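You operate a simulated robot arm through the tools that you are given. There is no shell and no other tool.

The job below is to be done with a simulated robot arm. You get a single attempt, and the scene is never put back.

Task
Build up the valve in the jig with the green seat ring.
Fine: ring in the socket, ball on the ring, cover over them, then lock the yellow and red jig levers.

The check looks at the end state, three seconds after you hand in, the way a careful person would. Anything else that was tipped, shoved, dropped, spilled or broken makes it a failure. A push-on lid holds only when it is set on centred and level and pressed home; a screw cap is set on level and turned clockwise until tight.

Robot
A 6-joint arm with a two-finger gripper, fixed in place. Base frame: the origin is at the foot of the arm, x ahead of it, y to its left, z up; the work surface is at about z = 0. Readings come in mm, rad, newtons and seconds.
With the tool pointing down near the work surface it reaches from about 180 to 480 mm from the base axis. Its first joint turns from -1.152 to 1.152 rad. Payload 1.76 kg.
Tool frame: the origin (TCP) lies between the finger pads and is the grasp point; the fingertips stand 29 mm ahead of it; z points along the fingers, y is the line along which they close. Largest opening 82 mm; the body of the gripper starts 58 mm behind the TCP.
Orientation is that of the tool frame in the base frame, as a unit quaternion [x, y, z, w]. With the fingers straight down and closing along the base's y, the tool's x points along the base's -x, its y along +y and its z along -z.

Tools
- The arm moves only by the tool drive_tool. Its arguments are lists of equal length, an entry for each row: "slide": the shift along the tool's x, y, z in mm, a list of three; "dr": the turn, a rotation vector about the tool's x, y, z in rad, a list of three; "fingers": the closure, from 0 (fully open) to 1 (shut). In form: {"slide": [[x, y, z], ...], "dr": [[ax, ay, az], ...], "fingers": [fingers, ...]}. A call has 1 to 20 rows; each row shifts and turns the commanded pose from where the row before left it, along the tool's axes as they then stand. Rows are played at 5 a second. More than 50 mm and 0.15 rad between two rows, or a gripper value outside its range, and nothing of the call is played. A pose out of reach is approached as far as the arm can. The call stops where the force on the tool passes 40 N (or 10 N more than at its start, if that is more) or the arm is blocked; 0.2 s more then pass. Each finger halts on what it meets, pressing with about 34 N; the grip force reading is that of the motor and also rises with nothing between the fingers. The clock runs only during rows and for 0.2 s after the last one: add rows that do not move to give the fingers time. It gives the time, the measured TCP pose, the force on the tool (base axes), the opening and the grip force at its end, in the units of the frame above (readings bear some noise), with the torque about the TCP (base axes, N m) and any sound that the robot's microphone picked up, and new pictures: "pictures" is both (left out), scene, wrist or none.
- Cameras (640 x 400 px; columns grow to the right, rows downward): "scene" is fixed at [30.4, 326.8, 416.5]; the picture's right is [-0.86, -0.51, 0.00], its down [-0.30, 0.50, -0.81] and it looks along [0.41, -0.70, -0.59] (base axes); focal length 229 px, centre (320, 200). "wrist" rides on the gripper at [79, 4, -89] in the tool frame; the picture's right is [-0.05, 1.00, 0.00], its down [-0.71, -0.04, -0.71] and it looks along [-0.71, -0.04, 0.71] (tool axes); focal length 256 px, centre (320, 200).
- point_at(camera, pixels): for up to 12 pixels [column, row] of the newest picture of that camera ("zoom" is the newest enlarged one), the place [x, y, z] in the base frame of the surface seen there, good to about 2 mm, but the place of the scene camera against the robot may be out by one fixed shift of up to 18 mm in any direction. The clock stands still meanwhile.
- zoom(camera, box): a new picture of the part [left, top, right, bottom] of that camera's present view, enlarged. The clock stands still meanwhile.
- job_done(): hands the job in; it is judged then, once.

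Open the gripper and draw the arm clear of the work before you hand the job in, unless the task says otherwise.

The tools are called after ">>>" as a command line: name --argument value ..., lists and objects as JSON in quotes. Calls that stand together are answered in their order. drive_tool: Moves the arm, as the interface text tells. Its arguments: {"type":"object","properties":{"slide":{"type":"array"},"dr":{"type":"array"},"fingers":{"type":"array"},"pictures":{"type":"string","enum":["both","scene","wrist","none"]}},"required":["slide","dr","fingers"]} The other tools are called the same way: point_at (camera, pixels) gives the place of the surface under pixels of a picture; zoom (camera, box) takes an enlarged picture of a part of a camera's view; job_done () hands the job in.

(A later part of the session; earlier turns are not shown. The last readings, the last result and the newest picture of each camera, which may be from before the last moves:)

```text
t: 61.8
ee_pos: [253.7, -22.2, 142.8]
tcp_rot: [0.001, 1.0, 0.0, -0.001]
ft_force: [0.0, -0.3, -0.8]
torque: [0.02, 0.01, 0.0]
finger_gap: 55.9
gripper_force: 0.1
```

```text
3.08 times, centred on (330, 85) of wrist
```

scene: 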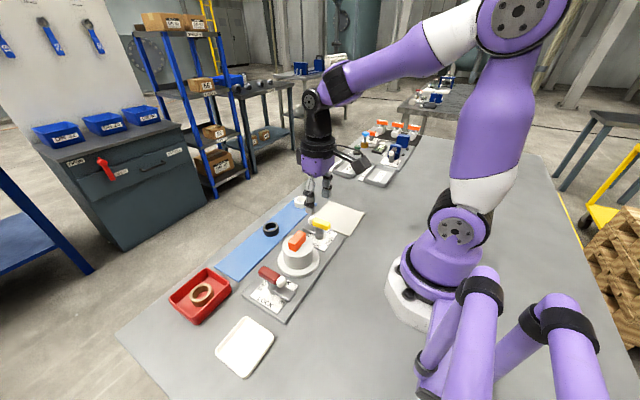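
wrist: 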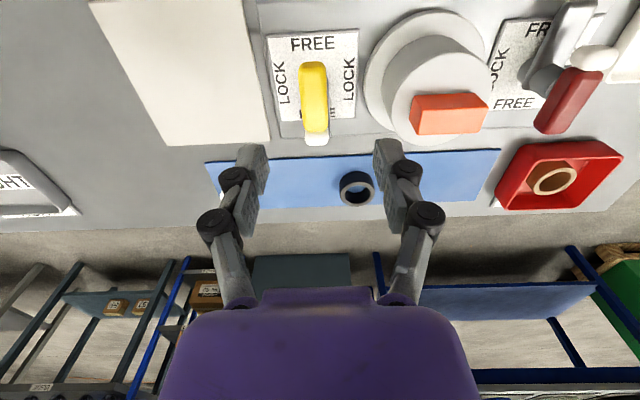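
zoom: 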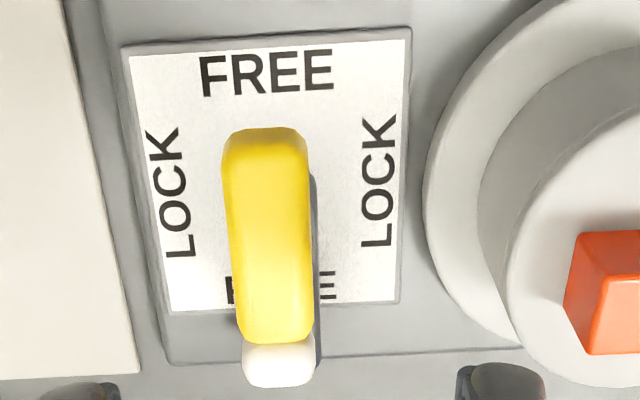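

>>> point_at --camera "zoom" --pixels '[[265, 150], [270, 330], [235, 240], [305, 240], [278, 365], [278, 382], [130, 60], [405, 45], [175, 310], [395, 300], [314, 260], [265, 132]]'

>>> point_at --camera "zoom" --pixels '[[315, 200], [316, 230], [316, 300], [318, 350], [250, 200], [300, 200], [228, 180], [305, 180], [255, 365], [305, 365], [270, 338], [245, 320]]'

```text
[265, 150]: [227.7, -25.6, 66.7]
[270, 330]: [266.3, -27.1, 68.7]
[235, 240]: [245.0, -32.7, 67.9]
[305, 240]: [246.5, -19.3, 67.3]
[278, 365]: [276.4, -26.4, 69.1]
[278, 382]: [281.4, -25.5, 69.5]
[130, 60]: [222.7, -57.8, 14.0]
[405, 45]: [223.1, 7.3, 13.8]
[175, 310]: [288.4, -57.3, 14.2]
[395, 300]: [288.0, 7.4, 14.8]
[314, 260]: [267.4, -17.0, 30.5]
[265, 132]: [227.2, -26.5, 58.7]
```

```text
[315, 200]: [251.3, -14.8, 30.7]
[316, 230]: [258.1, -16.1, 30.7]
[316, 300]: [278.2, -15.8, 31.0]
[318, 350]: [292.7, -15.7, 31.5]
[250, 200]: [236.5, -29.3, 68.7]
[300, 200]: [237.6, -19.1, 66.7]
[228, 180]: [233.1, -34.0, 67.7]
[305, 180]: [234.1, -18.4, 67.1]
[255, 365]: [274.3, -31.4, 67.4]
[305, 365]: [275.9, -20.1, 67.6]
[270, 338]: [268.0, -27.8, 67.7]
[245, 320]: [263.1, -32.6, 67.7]
```

Label-plate centre gives the yellow pivot at ≈(255.4, −25.1); the bar (16 mm wide, z 57–69) lies along x, clamp arm towards +x. I plan to grip the bar over the pivot and turn it CCW (from above) so the arm points to the cover. First test in the air that the wrist can turn −90°.

>>> drive_tool --slide '[[-1.7, -3.2, 0], [0, 0, 0], [0, 0, 0], [0, 0, 0], [0, 0, 0], [0, 0, 0], [0, 0, 0], [0, 0, 0], [0, 0, 0], [0, 0, 0], [0, 0, 0], [0, 0, 0], [0, 0, 0], [0, 0, 0]]' --dr '[[0, 0, 0], [0, 0, -0.131], [0, 0, -0.131], [0, 0, -0.131], [0, 0, -0.131], [0, 0, -0.131], [0, 0, -0.131], [0, 0, -0.131], [0, 0, -0.131], [0, 0, -0.131], [0, 0, -0.131], [0, 0, -0.131], [0, 0, -0.131], [0, 0, 0]]' --fingers '[0.4, 0.5, 0.5, 0.5, 0.5, 0.5, 0.5, 0.5, 0.5, 0.5, 0.5, 0.5, 0.5, 0.5]' --pictures "both"

>>> zoom --camera "wrist" --box '[240, 20, 400, 150]'

```text
t: 64.8
ee_pos: [255.1, -24.9, 141.6]
tcp_rot: [0.708, -0.706, 0.0, 0.0]
ft_force: [-0.7, 0.2, 0.7]
torque: [0.01, -0.02, -0.02]
finger_gap: 41.0
gripper_force: 0.1
```

scene: 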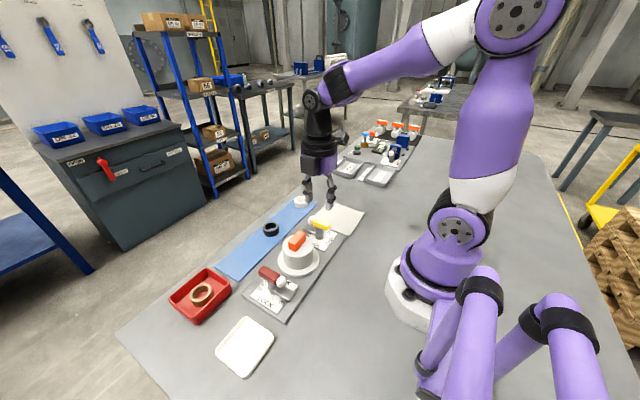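
wrist: 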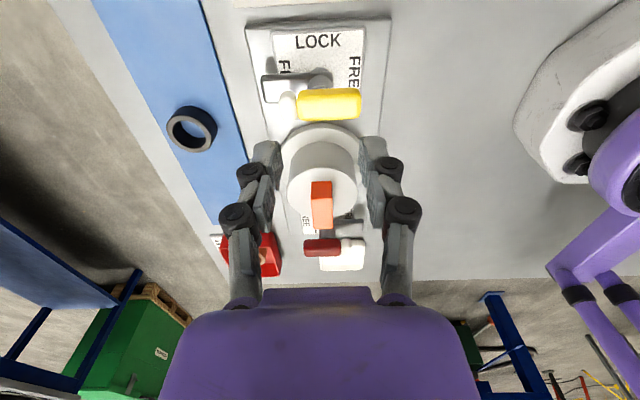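

```text
3.08 times, centred on (320, 85) of wrist
```

zoom: 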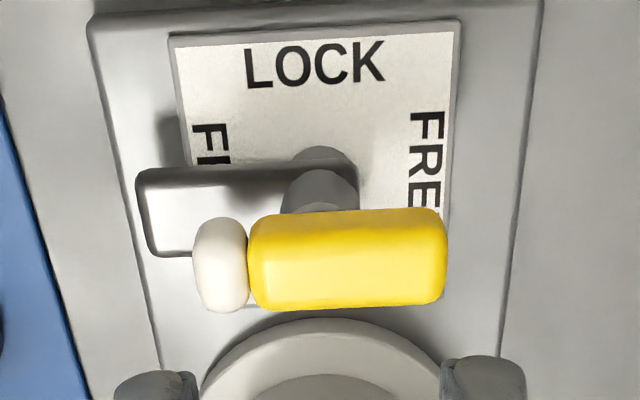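

The wrist reaches −90° fine, and this side view shows the clamp arm and post. Measure arm tip, its height and the post.

>>> point_at --camera "zoom" --pixels '[[145, 205], [160, 175], [250, 170], [180, 215], [150, 245], [320, 185], [345, 195], [290, 200], [320, 155], [170, 180], [440, 260], [255, 260]]'

>>> point_at --camera "zoom" --pixels '[[160, 192], [165, 235], [175, 252], [220, 262], [350, 165], [140, 180], [300, 180], [355, 180], [340, 215], [440, 230], [320, 300], [320, 215]]'

```text
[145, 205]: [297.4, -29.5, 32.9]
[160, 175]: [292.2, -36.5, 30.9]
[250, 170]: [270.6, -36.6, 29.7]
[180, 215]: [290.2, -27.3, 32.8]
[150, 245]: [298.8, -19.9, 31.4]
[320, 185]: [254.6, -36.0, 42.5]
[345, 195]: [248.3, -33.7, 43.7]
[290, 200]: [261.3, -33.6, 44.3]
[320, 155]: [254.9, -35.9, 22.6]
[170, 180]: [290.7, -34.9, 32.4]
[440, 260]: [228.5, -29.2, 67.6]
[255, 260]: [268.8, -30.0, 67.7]
```

```text
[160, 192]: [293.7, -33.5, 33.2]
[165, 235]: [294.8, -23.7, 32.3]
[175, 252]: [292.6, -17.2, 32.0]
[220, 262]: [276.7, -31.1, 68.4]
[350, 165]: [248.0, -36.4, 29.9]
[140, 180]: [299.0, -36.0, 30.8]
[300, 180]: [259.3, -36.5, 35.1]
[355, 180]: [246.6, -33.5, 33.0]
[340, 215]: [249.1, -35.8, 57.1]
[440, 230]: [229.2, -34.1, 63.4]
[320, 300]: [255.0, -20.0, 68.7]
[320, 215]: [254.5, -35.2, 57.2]
```

Pivot axis ≈ (254.8, −25.9), arm tip 45 mm out at z≈32 (flange top 22, so it passes over). Turn the wrist back to 0°, centre over the pivot, and come down to z≈110 with a ~36 mm opening.

>>> drive_tool --slide '[[0, 0, 0], [0, 0, 0], [0, 0, 0], [0, 0, 0], [0, 0, 0], [0, 0, 0], [0, 0, 0], [0, 0, 0], [0, 0, 0], [0, 0, 0], [0, 0, 0], [0, 0, 0], [0, -1, 15], [0, 0, 15], [0, 0, 0]]' --dr '[[0, 0, 0.131], [0, 0, 0.131], [0, 0, 0.131], [0, 0, 0.131], [0, 0, 0.131], [0, 0, 0.131], [0, 0, 0.131], [0, 0, 0.131], [0, 0, 0.131], [0, 0, 0.131], [0, 0, 0.131], [0, 0, 0.131], [0, 0, 0], [0, 0, 0], [0, 0, 0]]' --fingers '[0.5, 0.5, 0.5, 0.5, 0.5, 0.5, 0.5, 0.5, 0.5, 0.5, 0.5, 0.5, 0.56, 0.56, 0.56]' --pictures "both"

>>> zoom --camera "wrist" --box '[220, 40, 420, 200]'

```text
t: 68.0
ee_pos: [254.5, -26.5, 111.2]
tcp_rot: [0.001, 1.0, 0.0, 0.0]
ft_force: [1.3, 0.0, -0.6]
torque: [0.02, 0.0, 0.0]
finger_gap: 36.0
gripper_force: 0.1
```

scene: 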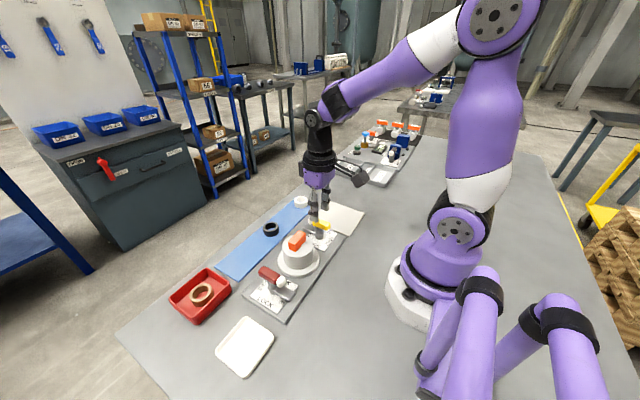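
wrist: 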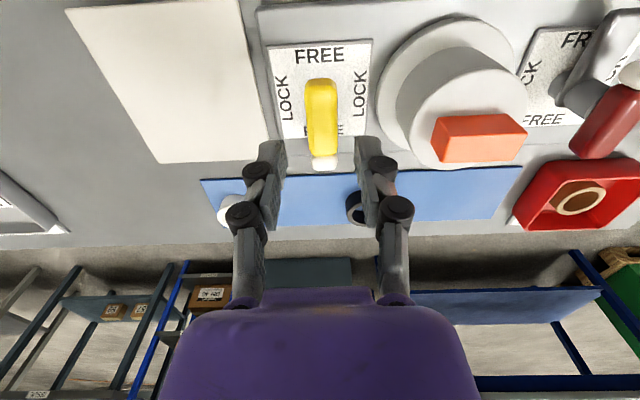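

```text
2.50 times, centred on (320, 120) of wrist
```

zoom: 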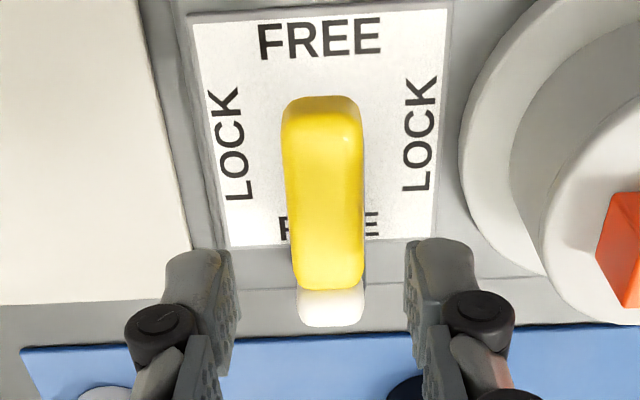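

Bar is centred between the fingertips. Descend to z≈89.5 (tips ≈60, alongside the bar).

>>> drive_tool --slide '[[0, 0, 10], [0, 0, 8], [0, 0, 3.5], [0, 0, 0]]' --dr '[[0, 0, 0], [0, 0, 0], [0, 0, 0], [0, 0, 0]]' --fingers '[0.56, 0.56, 0.56, 0.56]' --pictures "both"

>>> zoom --camera "wrist" --box '[220, 60, 420, 220]'

>>> zoom --camera "scene" --box '[270, 180, 382, 270]'

```text
t: 69.0
ee_pos: [254.3, -26.9, 90.3]
tcp_rot: [0.001, 1.0, 0.0, 0.0]
ft_force: [0.8, 0.3, 0.1]
torque: [-0.04, 0.03, 0.0]
finger_gap: 36.2
gripper_force: 0.0
```

scene: 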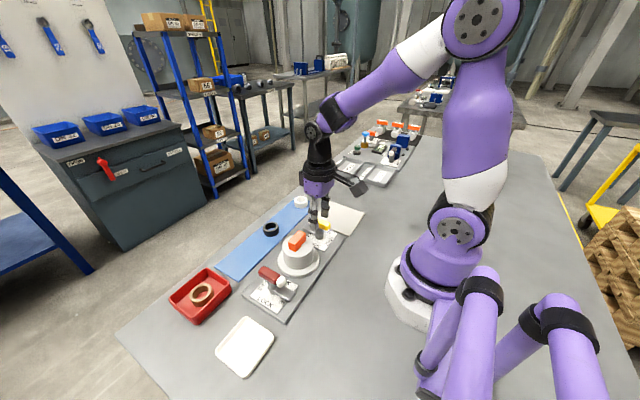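
wrist: 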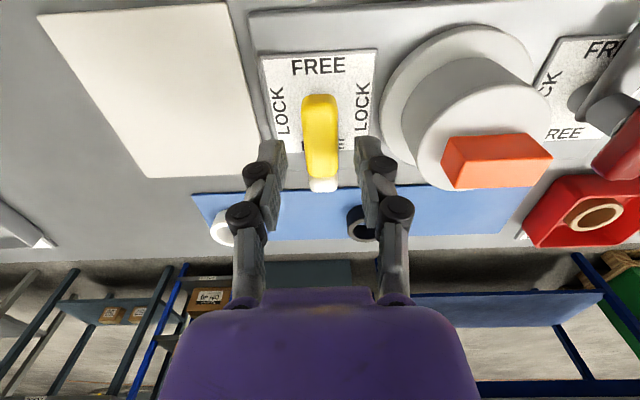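

```text
2.50 times, centred on (320, 140) of wrist
```

zoom: 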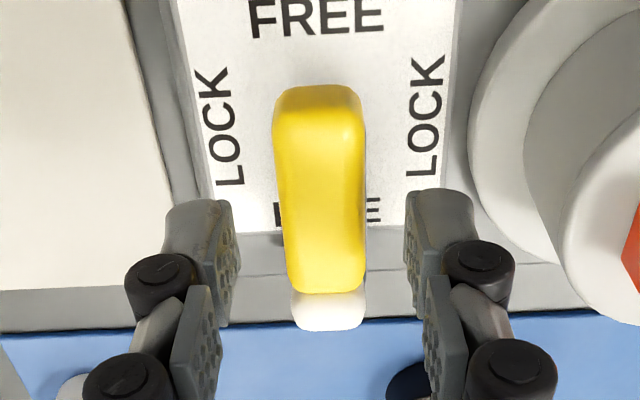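

```text
4.44 times, centred on (326, 225) of scene
```

zoom: 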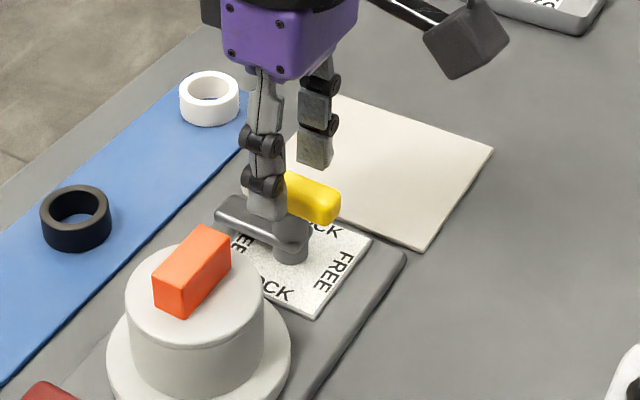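

Fingers straddle the bar; grip it.

>>> drive_tool --slide '[[0, 0, 0], [0, 0, 0], [0, 0, 0], [0, 0, 0]]' --dr '[[0, 0, 0], [0, 0, 0], [0, 0, 0], [0, 0, 0]]' --fingers '[0.68, 0.8, 0.86, 0.86]' --pictures "wrist"

>>> zoom --camera "wrist" --box '[220, 60, 420, 220]'

```text
t: 70.0
ee_pos: [255.0, -25.4, 90.8]
tcp_rot: [0.0, 1.0, 0.001, 0.0]
ft_force: [0.7, 19.0, -1.2]
torque: [0.51, -0.14, 0.04]
finger_gap: 17.6
gripper_force: 36.2
```

wrist: 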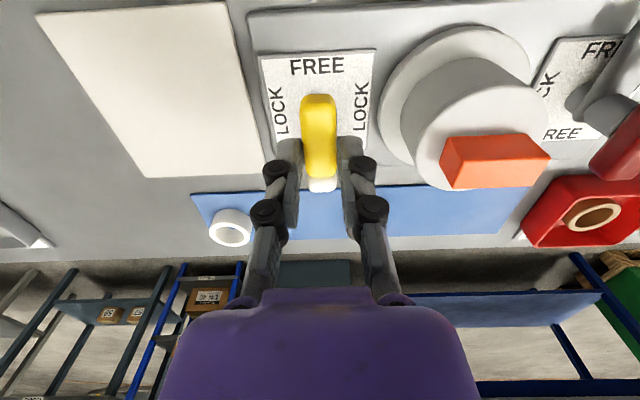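

```text
2.50 times, centred on (320, 140) of wrist
```

zoom: 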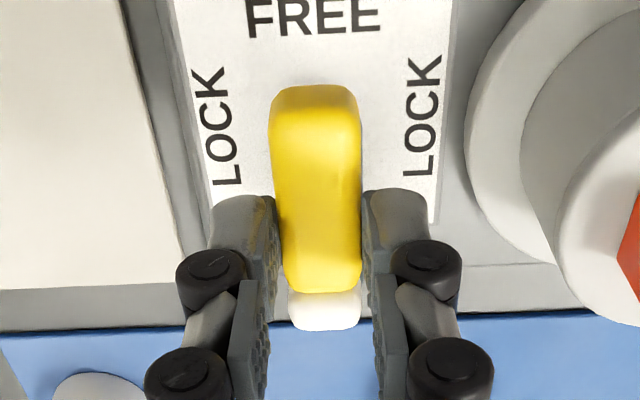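

Gripped (17.6 mm) but with 19 N side force in +y, so the pivot is ~1 mm further +y. Relax by shifting +0.8 mm.

>>> drive_tool --slide '[[0, 0.8, 0], [0, 0, 0]]' --dr '[[0, 0, 0], [0, 0, 0]]' --fingers '[0.86, 0.86]' --pictures "none"

```text
t: 70.6
ee_pos: [254.9, -26.5, 89.4]
tcp_rot: [0.001, 1.0, 0.0, 0.0]
ft_force: [7.8, 10.5, -25.6]
torque: [0.25, -0.33, 0.07]
finger_gap: 17.8
gripper_force: 36.2
```

>>> drive_tool --slide '[[0, 0, 0]]' --dr '[[0, 0, 0]]' --fingers '[0.86]' --pictures "none"

>>> drive_tool --slide '[[0, 0, 0]]' --dr '[[0, 0, 0]]' --fingers '[0.86]' --pictures "wrist"

```text
t: 71.0
ee_pos: [255.2, -25.5, 90.2]
tcp_rot: [0.0, 1.0, 0.0, 0.0]
ft_force: [7.5, 9.2, -25.1]
torque: [0.21, -0.2, 0.08]
finger_gap: 17.8
gripper_force: 35.4
```

```text
t: 71.4
ee_pos: [254.0, -24.8, 90.7]
tcp_rot: [0.0, 1.0, 0.0, 0.0]
ft_force: [6.0, 6.6, -24.8]
torque: [0.17, -0.1, 0.05]
finger_gap: 17.8
gripper_force: 36.1
```

wrist: 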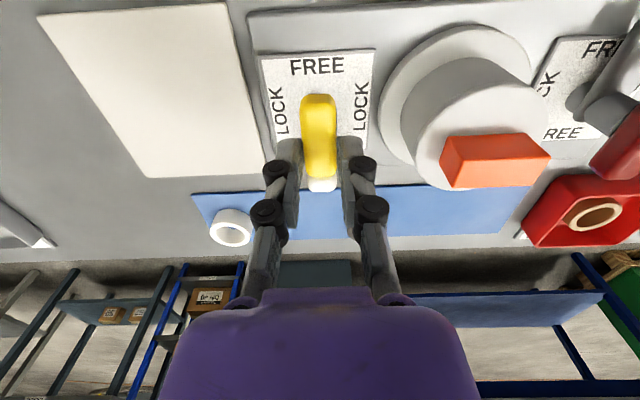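

The bar holds the tool down 25 N; relieve by moving 0.7 mm down and small x/y corrections.

>>> drive_tool --slide '[[-0.3, 0.3, 0.7], [0, 0, 0]]' --dr '[[0, 0, 0], [0, 0, 0]]' --fingers '[0.86, 0.86]' --pictures "none"

>>> drive_tool --slide '[[0, 0, 0]]' --dr '[[0, 0, 0]]' --fingers '[0.86]' --pictures "none"

```text
t: 72.0
ee_pos: [254.6, -26.1, 90.5]
tcp_rot: [0.002, 1.0, -0.001, -0.001]
ft_force: [-14.4, -6.1, 21.5]
torque: [-0.17, 0.48, 0.13]
finger_gap: 18.0
gripper_force: 36.2
```

```text
t: 72.4
ee_pos: [255.7, -25.0, 90.6]
tcp_rot: [0.002, 1.0, -0.001, 0.0]
ft_force: [-13.5, -11.9, 23.1]
torque: [-0.33, 0.44, 0.13]
finger_gap: 17.8
gripper_force: 36.2
```

Clamping rigidly over-constrains the bar. Instead I'll cage it: open to ~22 mm (2 mm slack per side), so turning the tool turns the lever without side load.

>>> drive_tool --slide '[[0, 0, 0], [0.2, -0.2, 0], [0, 0, 0]]' --dr '[[0, 0, 0], [0, 0, 0], [0, 0, 0]]' --fingers '[0.73, 0.73, 0.73]' --pictures "wrist"

>>> zoom --camera "wrist" --box '[220, 60, 420, 220]'

```text
t: 73.2
ee_pos: [255.4, -24.7, 88.7]
tcp_rot: [0.0, 1.0, 0.0, 0.0]
ft_force: [0.0, 0.2, 0.2]
torque: [0.01, 0.01, 0.01]
finger_gap: 22.1
gripper_force: 0.0
```

wrist: 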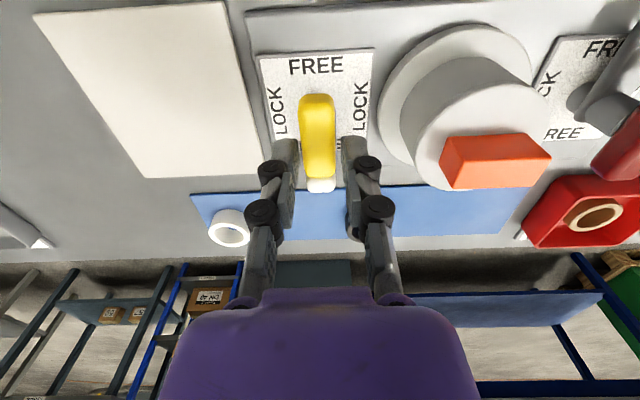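

```text
2.50 times, centred on (320, 140) of wrist
```

zoom: 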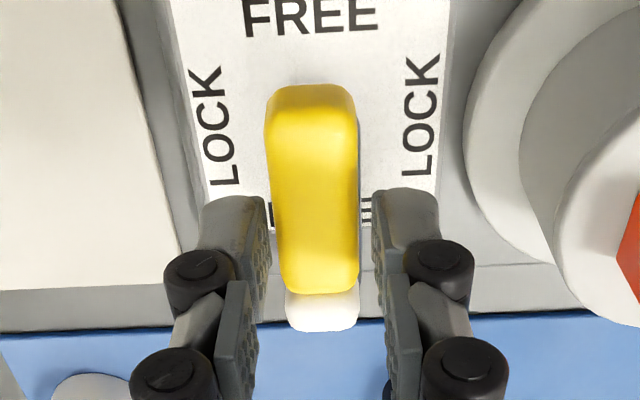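

Bar free in the cage with zero force. Shift −0.5 mm y and begin turning −0.13 rad per row, checking after four rows.

>>> drive_tool --slide '[[0, -0.5, 0], [0, 0, 0], [0, 0, 0], [0, 0, 0], [0, 0, 0]]' --dr '[[0, 0, 0], [0, 0, -0.131], [0, 0, -0.131], [0, 0, -0.131], [0, 0, -0.131]]' --fingers '[0.73, 0.73, 0.73, 0.73, 0.73]' --pictures "both"

>>> zoom --camera "wrist" --box '[220, 60, 420, 220]'

>>> zoom --camera "scene" --box '[270, 180, 382, 270]'

```text
t: 74.4
ee_pos: [255.8, -24.7, 87.7]
tcp_rot: [-0.26, 0.966, 0.0, 0.001]
ft_force: [0.3, 0.3, 0.5]
torque: [-0.02, 0.01, 0.03]
finger_gap: 21.4
gripper_force: 0.0
```

scene: 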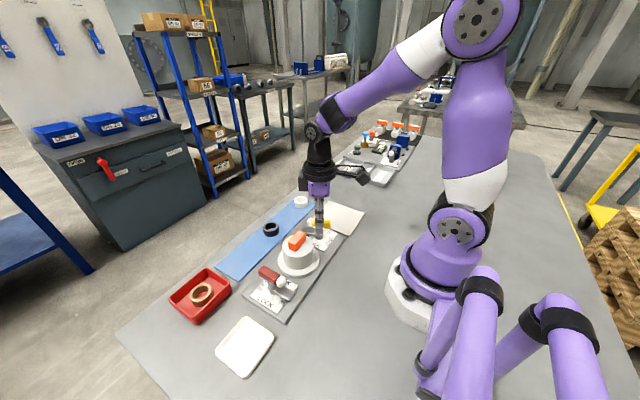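
wrist: 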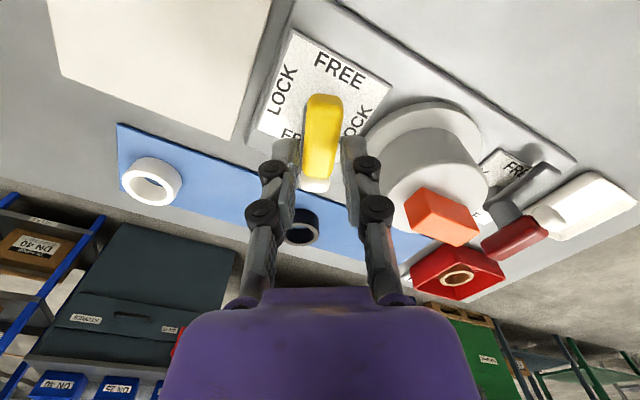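

```text
2.50 times, centred on (320, 140) of wrist
```

zoom: 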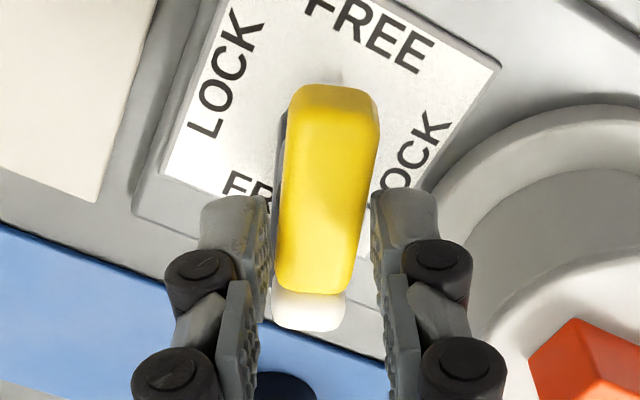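

```text
4.44 times, centred on (326, 225) of scene
```

zoom: 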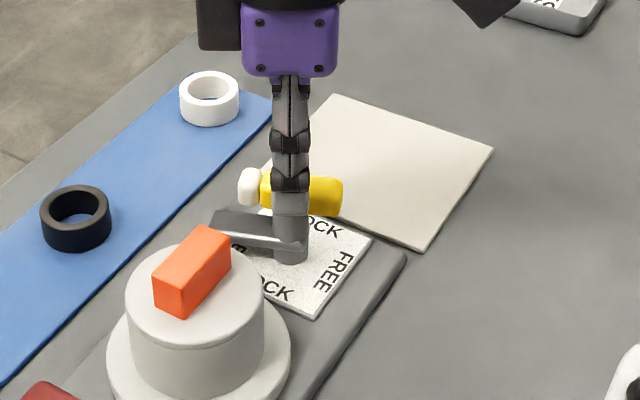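

The lever turns with the cage and no force. Continue four more rows.

>>> drive_tool --slide '[[0, 0, 0], [0, 0, 0], [0, 0, 0], [0, 0, 0], [0, 0, 0]]' --dr '[[0, 0, -0.131], [0, 0, -0.131], [0, 0, -0.131], [0, 0, -0.131], [0, 0, 0]]' --fingers '[0.73, 0.73, 0.73, 0.73, 0.73]' --pictures "both"

>>> zoom --camera "wrist" --box '[220, 60, 420, 220]'

>>> zoom --camera "scene" --box '[270, 180, 382, 270]'

```text
t: 75.6
ee_pos: [254.5, -26.2, 89.3]
tcp_rot: [-0.502, 0.865, 0.0, 0.001]
ft_force: [0.3, 0.0, 0.4]
torque: [-0.02, 0.0, 0.0]
finger_gap: 22.1
gripper_force: 0.1
```

scene: 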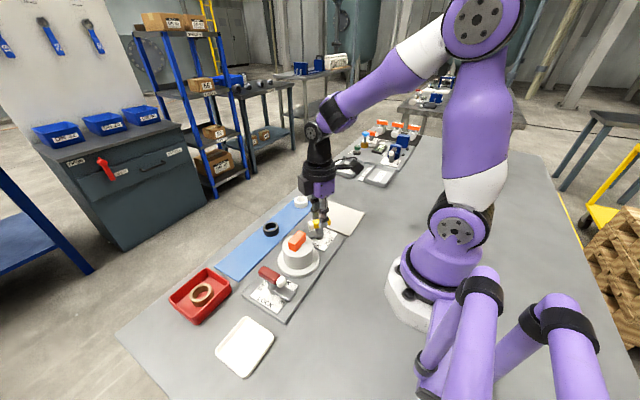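
wrist: 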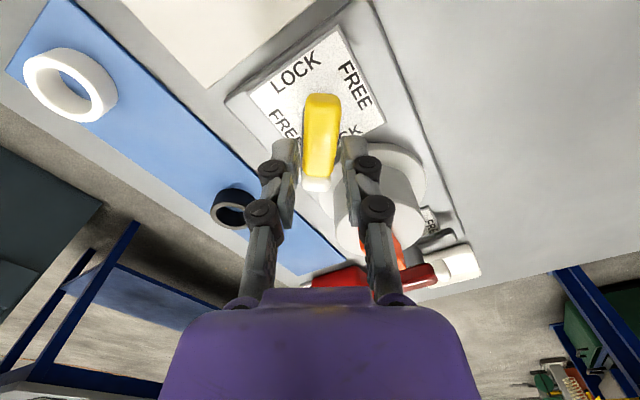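

```text
2.50 times, centred on (320, 140) of wrist
```

zoom: 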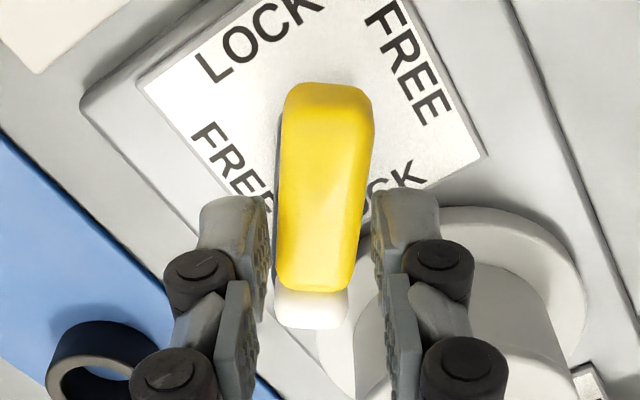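

```text
4.44 times, centred on (326, 225) of scene
```

zoom: 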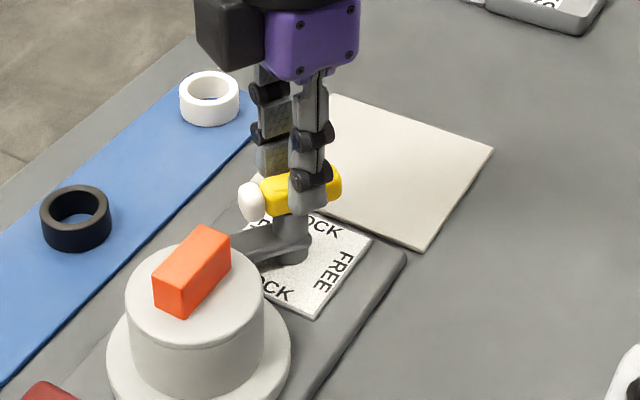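

Turning well with no load. Four more rows to −90°.

>>> drive_tool --slide '[[0, 0, 0], [0, 0, 0], [0, 0, 0], [0, 0, 0], [0, 0, 0]]' --dr '[[0, 0, -0.131], [0, 0, -0.131], [0, 0, -0.131], [0, 0, -0.131], [0, 0, 0]]' --fingers '[0.73, 0.73, 0.73, 0.73, 0.73]' --pictures "both"

>>> zoom --camera "wrist" --box '[220, 60, 420, 220]'

>>> zoom --camera "scene" --box '[270, 180, 382, 270]'

```text
t: 76.8
ee_pos: [255.2, -26.4, 90.0]
tcp_rot: [0.708, -0.706, 0.0, 0.001]
ft_force: [1.0, 0.0, -1.1]
torque: [-0.02, -0.04, -0.01]
finger_gap: 22.6
gripper_force: 0.5
```

scene: 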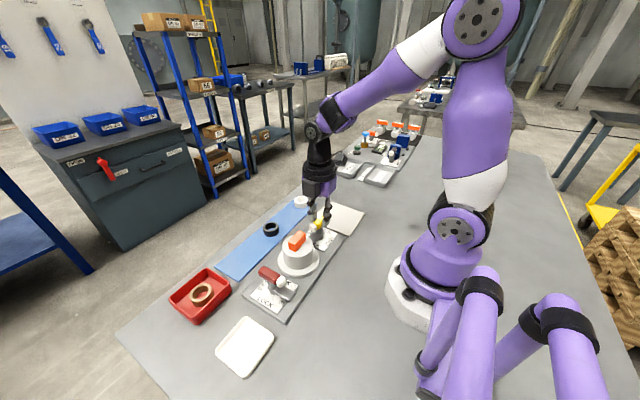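
wrist: 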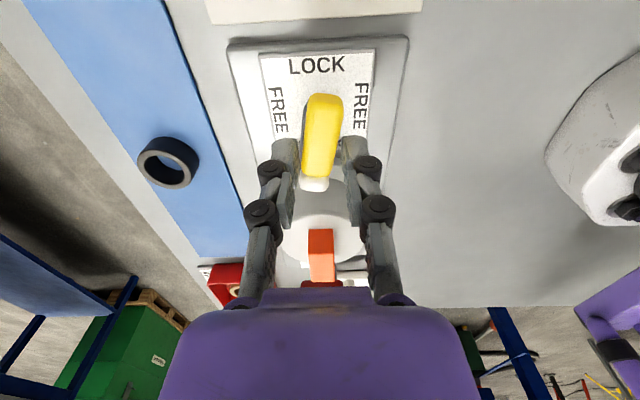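

```text
2.50 times, centred on (320, 140) of wrist
```

zoom: 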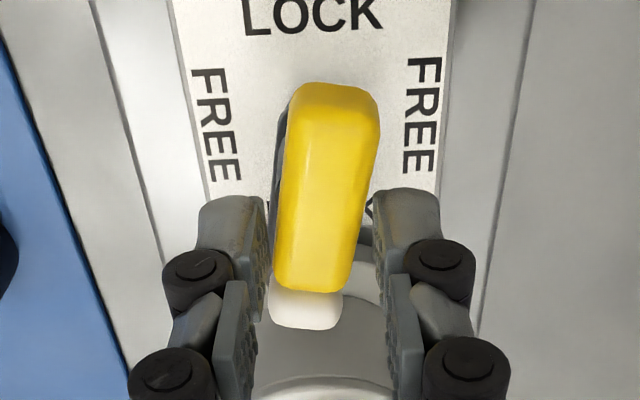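

```text
4.44 times, centred on (326, 225) of scene
```

zoom: 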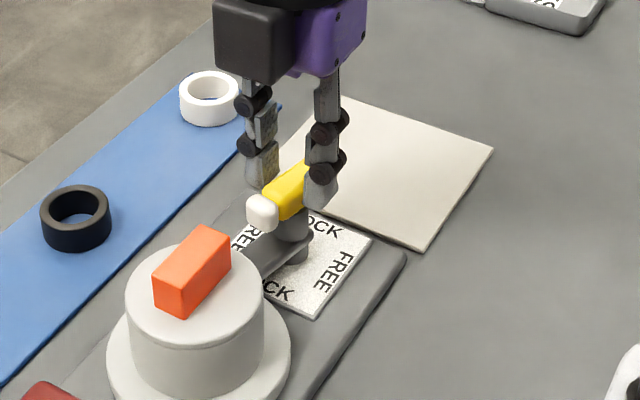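

Bar lags the tool by ~10°. Rotate a further −0.2 rad in the cage, watching for a stop.

>>> drive_tool --slide '[[0, 0, 0], [0, 0, 0], [0, 0, 0]]' --dr '[[0, 0, -0.1], [0, 0, -0.1], [0, 0, 0]]' --fingers '[0.73, 0.73, 0.73]' --pictures "both"

>>> zoom --camera "wrist" --box '[220, 60, 420, 220]'

>>> zoom --camera "scene" --box '[270, 180, 382, 270]'

```text
t: 77.6
ee_pos: [254.7, -25.9, 90.0]
tcp_rot: [0.775, -0.632, 0.0, 0.0]
ft_force: [0.9, -0.1, 0.8]
torque: [-0.03, 0.01, -0.01]
finger_gap: 22.1
gripper_force: 0.1
```

scene: 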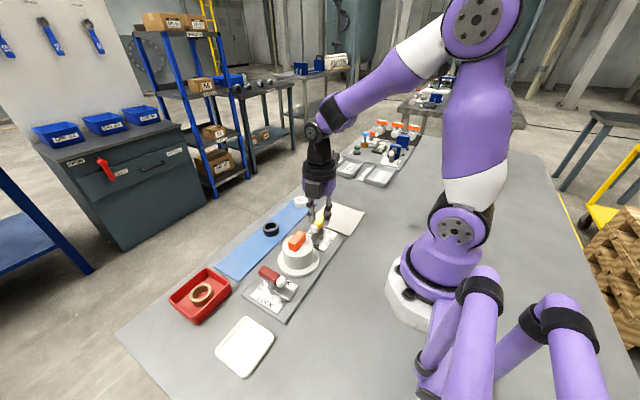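
wrist: 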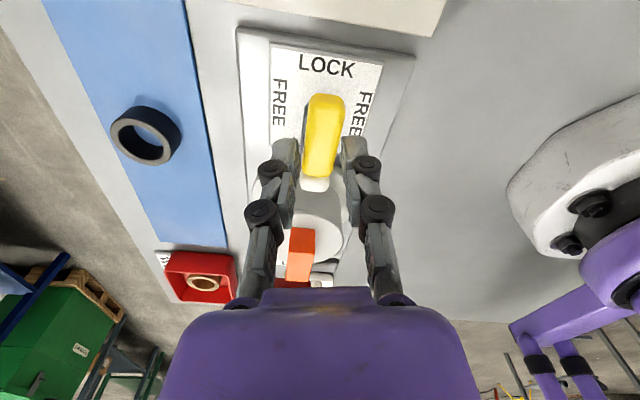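

```text
2.50 times, centred on (320, 140) of wrist
```

zoom: 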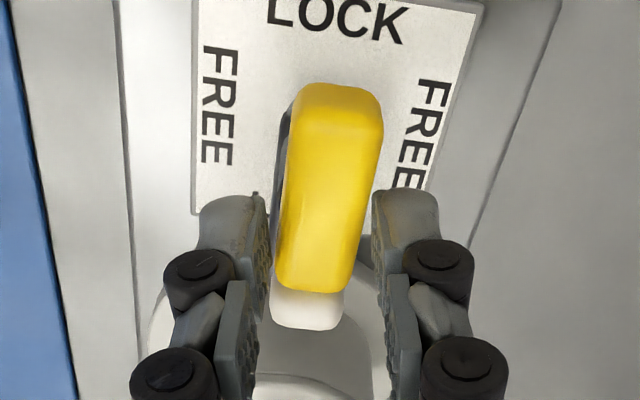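

```text
4.44 times, centred on (326, 225) of scene
```

zoom: 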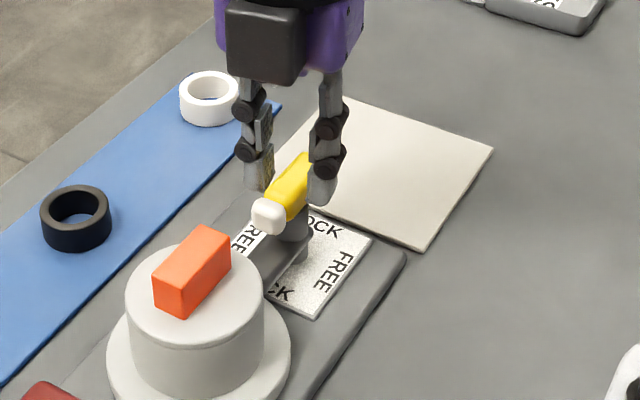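

Check the bar's actual angle by points along it.

>>> point_at --camera "wrist" --pixels '[[326, 102], [318, 165], [312, 105], [307, 165], [341, 105], [332, 165], [316, 184], [315, 190], [328, 96], [319, 150]]'

```text
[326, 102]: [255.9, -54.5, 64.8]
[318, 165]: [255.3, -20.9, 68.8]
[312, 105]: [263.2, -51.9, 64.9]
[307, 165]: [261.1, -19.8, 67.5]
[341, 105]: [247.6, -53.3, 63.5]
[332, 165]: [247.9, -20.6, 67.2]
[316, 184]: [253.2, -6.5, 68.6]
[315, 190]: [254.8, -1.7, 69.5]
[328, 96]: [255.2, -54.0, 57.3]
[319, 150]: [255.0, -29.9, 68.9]
```

The yellow lever now lies along y (within ~2° of 90°), arm over the flange. Open, rise clear and turn the wrist back.

>>> drive_tool --slide '[[0, 0, 0], [0, 0, -15], [0, 0, -20], [0, 0, -20], [0, 0, 0], [0, 0, 0], [0, 0, 0], [0, 0, 0], [0, 0, 0], [0, 0, 0], [0, 0, 0], [0, 0, 0], [0, 0, 0], [0, 0, 0], [0, 0, 0], [0, 0, 0], [0, 0, 0], [0, 0, 0]]' --dr '[[0, 0, 0], [0, 0, 0], [0, 0, 0], [0, 0, 0], [0, 0, 0.131], [0, 0, 0.131], [0, 0, 0.131], [0, 0, 0.131], [0, 0, 0.131], [0, 0, 0.131], [0, 0, 0.131], [0, 0, 0.131], [0, 0, 0.131], [0, 0, 0.131], [0, 0, 0.131], [0, 0, 0.131], [0, 0, 0.131], [0, 0, 0.069]]' --fingers '[0.6, 0.56, 0.56, 0.56, 0.56, 0.56, 0.56, 0.56, 0.56, 0.56, 0.56, 0.56, 0.56, 0.56, 0.56, 0.56, 0.56, 0.56]' --pictures "both"

>>> zoom --camera "wrist" --box '[250, 20, 450, 150]'

>>> zoom --camera "scene" --box '[250, 190, 362, 280]'

```text
t: 81.4
ee_pos: [254.2, -25.6, 143.6]
tcp_rot: [0.002, 1.0, 0.0, 0.0]
ft_force: [0.1, 0.1, -0.7]
torque: [0.0, 0.0, 0.0]
finger_gap: 36.1
gripper_force: 0.1
```

scene: 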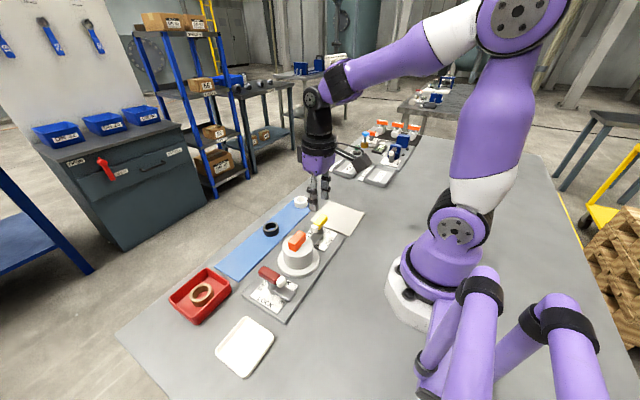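
wrist: 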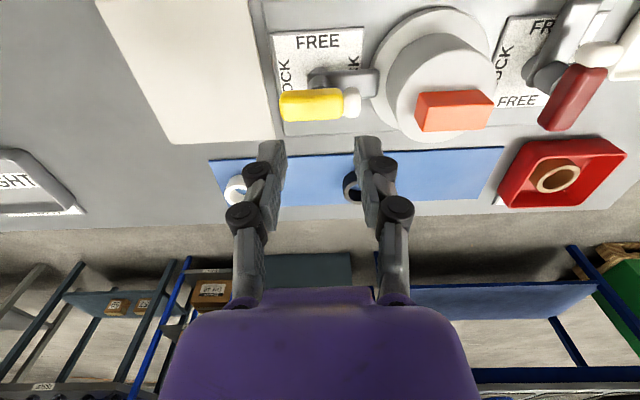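

```text
3.08 times, centred on (350, 85) of wrist
```

zoom: 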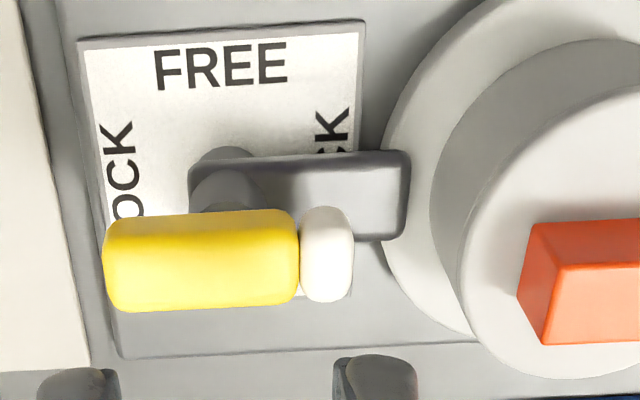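

```text
4.44 times, centred on (306, 235) of scene
```

zoom: 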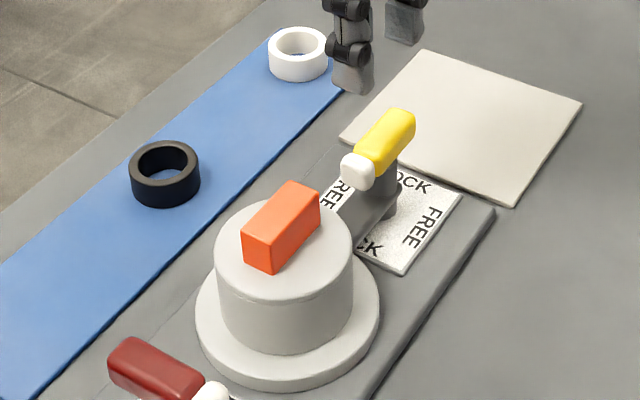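

Yellow arm overlaps the flange, parallel to the plate. Now move above the red lever around y≈146.

>>> drive_tool --slide '[[0, 40, 0], [0, 45, 0], [0, 45, 0], [0, 41, 0], [0, 0, 0]]' --dr '[[0, 0, 0], [0, 0, 0], [0, 0, 0], [0, 0, 0], [0, 0, 0]]' --fingers '[0.56, 0.56, 0.56, 0.56, 0.56]' --pictures "both"

>>> zoom --camera "wrist" --box '[220, 0, 420, 150]'

```text
t: 82.6
ee_pos: [253.6, 146.8, 145.5]
tcp_rot: [0.0, 1.0, -0.001, 0.0]
ft_force: [0.7, 0.4, 0.5]
torque: [-0.01, 0.0, 0.0]
finger_gap: 35.7
gripper_force: 0.0
```

scene: 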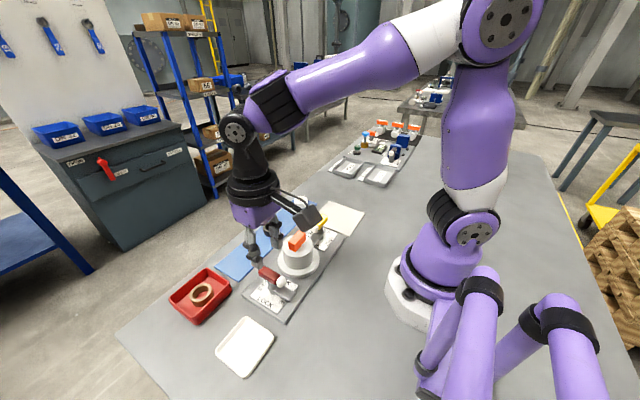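
wrist: 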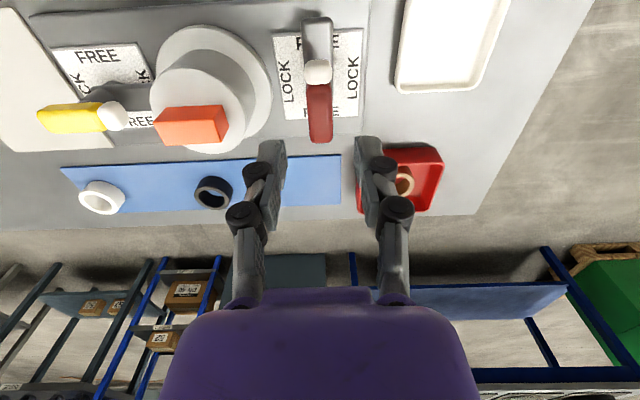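

```text
2.67 times, centred on (320, 75) of wrist
```

zoom: 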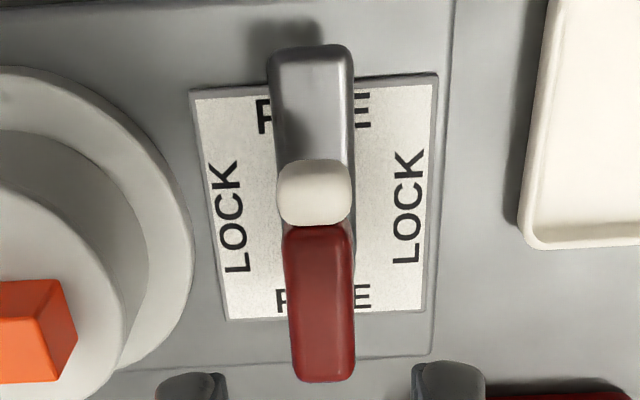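

Measure the red lever's label plate, bar and arm.

>>> point_at --camera "zoom" --pixels '[[200, 100], [432, 85], [232, 312], [422, 300], [320, 240], [322, 365], [290, 300], [350, 300], [314, 195], [280, 195], [348, 195], [312, 55]]'

>>> point_at --camera "zoom" --pixels '[[276, 100], [350, 100], [312, 150], [318, 222], [324, 378], [290, 250], [350, 250], [292, 350], [352, 350], [314, 165], [272, 80], [345, 60]]'

```text
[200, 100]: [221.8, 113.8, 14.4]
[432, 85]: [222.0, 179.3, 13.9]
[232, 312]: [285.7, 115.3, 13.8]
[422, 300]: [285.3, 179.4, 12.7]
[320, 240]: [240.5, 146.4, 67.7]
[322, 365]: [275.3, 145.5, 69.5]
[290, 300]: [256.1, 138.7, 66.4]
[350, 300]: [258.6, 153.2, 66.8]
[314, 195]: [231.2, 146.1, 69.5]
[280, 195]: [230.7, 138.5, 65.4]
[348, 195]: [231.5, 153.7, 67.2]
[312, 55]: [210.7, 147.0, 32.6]
```

```text
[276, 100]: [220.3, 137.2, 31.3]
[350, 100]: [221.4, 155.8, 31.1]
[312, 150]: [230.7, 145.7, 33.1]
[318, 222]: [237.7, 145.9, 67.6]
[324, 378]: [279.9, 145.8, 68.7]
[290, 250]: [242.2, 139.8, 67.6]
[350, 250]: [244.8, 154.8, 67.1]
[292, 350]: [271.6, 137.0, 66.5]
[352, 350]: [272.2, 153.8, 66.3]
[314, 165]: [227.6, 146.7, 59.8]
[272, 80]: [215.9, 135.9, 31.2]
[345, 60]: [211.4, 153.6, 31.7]
```

Red pivot ≈ (254.9, 146.4); bar along x, arm towards −x. Turning CCW 90° swings its arm to −y over the flange. Descend to z≈111 with 36 mm opening and check.

>>> drive_tool --slide '[[-1, -0.3, 15], [0, 0, 18], [0, 0, 0], [0, 0, 0]]' --dr '[[0, 0, 0], [0, 0, 0], [0, 0, 0], [0, 0, 0]]' --fingers '[0.56, 0.56, 0.56, 0.56]' --pictures "both"

>>> zoom --camera "wrist" --box '[220, 40, 420, 200]'

>>> drive_tool --slide '[[0, 0, 0]]' --dr '[[0, 0, 0]]' --fingers '[0.56]' --pictures "none"

```text
t: 83.6
ee_pos: [256.4, 144.3, 110.5]
tcp_rot: [0.001, 1.0, 0.0, 0.0]
ft_force: [0.3, 0.8, 0.3]
torque: [0.04, 0.03, -0.01]
finger_gap: 36.1
gripper_force: 0.0
```

scene: 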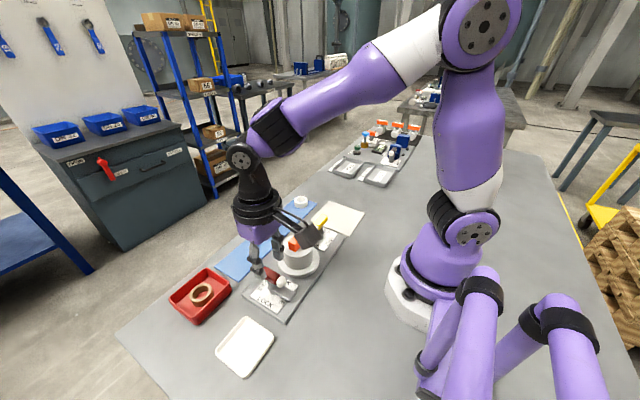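
wrist: 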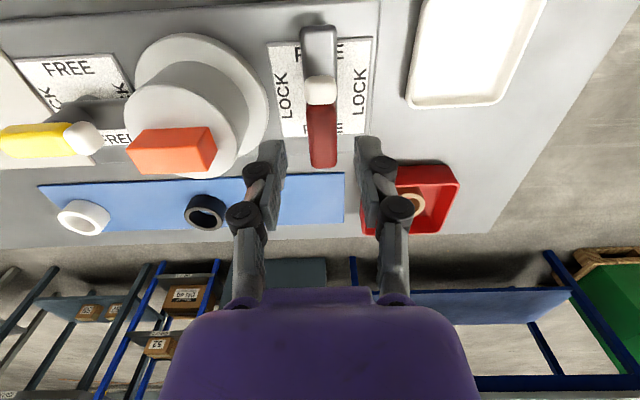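

```text
2.50 times, centred on (320, 120) of wrist
```

zoom: 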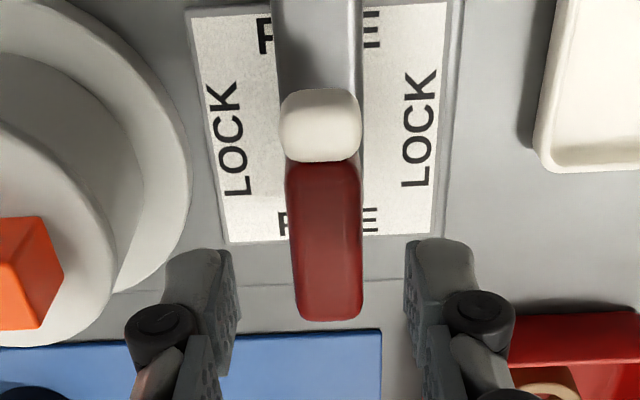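

```text
t: 84.0
ee_pos: [256.3, 144.3, 111.7]
tcp_rot: [0.001, 1.0, 0.0, 0.0]
ft_force: [0.3, -0.2, 0.0]
torque: [0.0, -0.01, 0.0]
finger_gap: 35.8
gripper_force: 0.1
```

TCP reads (256.3, 144.3); shift −1.2 x and +1.6 y to the pivot and descend to z≈89.5, narrowing the cage to ~26 then 22 mm.

>>> drive_tool --slide '[[1.2, 1.6, 0], [0, 0, 10], [0, 0, 8], [0, 0, 3.8], [0, 0, 0], [0, 0, 0]]' --dr '[[0, 0, 0], [0, 0, 0], [0, 0, 0], [0, 0, 0], [0, 0, 0], [0, 0, 0]]' --fingers '[0.56, 0.56, 0.56, 0.56, 0.66, 0.68]' --pictures "both"

>>> zoom --camera "wrist" --box '[220, 60, 420, 220]'

>>> zoom --camera "scene" --box '[220, 220, 348, 320]'

```text
t: 85.4
ee_pos: [254.8, 146.9, 89.8]
tcp_rot: [0.001, 1.0, 0.0, 0.001]
ft_force: [0.0, 0.5, 0.5]
torque: [-0.02, -0.01, -0.02]
finger_gap: 26.5
gripper_force: 0.0
```

scene: 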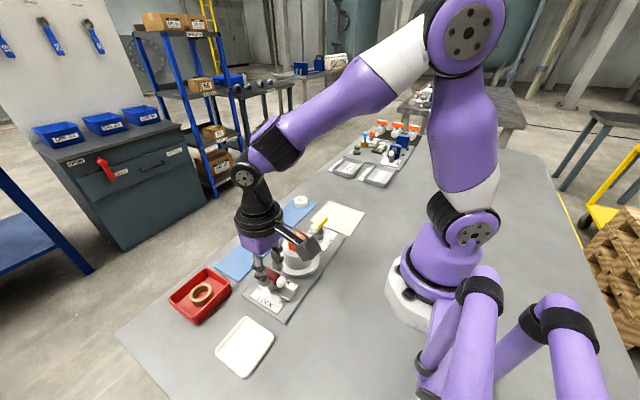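
wrist: 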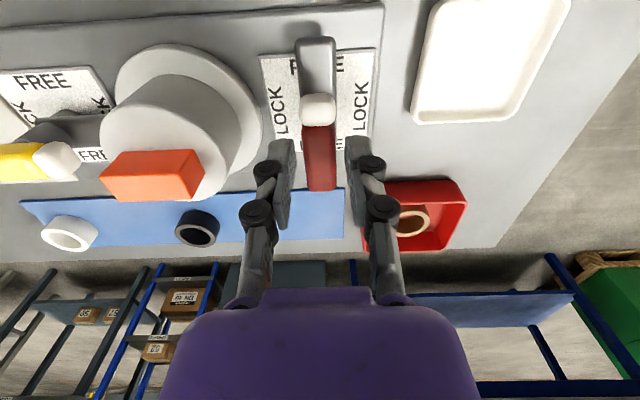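

```text
2.50 times, centred on (320, 140) of wrist
```

zoom: 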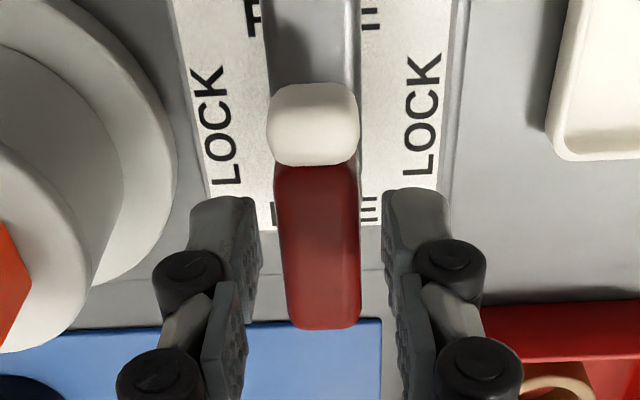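

```text
4.00 times, centred on (284, 270) of scene
```

zoom: 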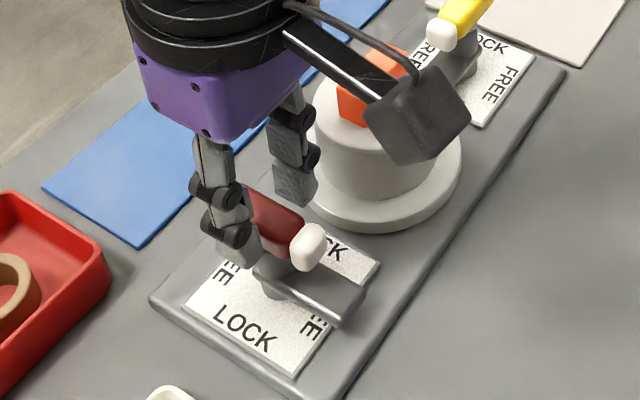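

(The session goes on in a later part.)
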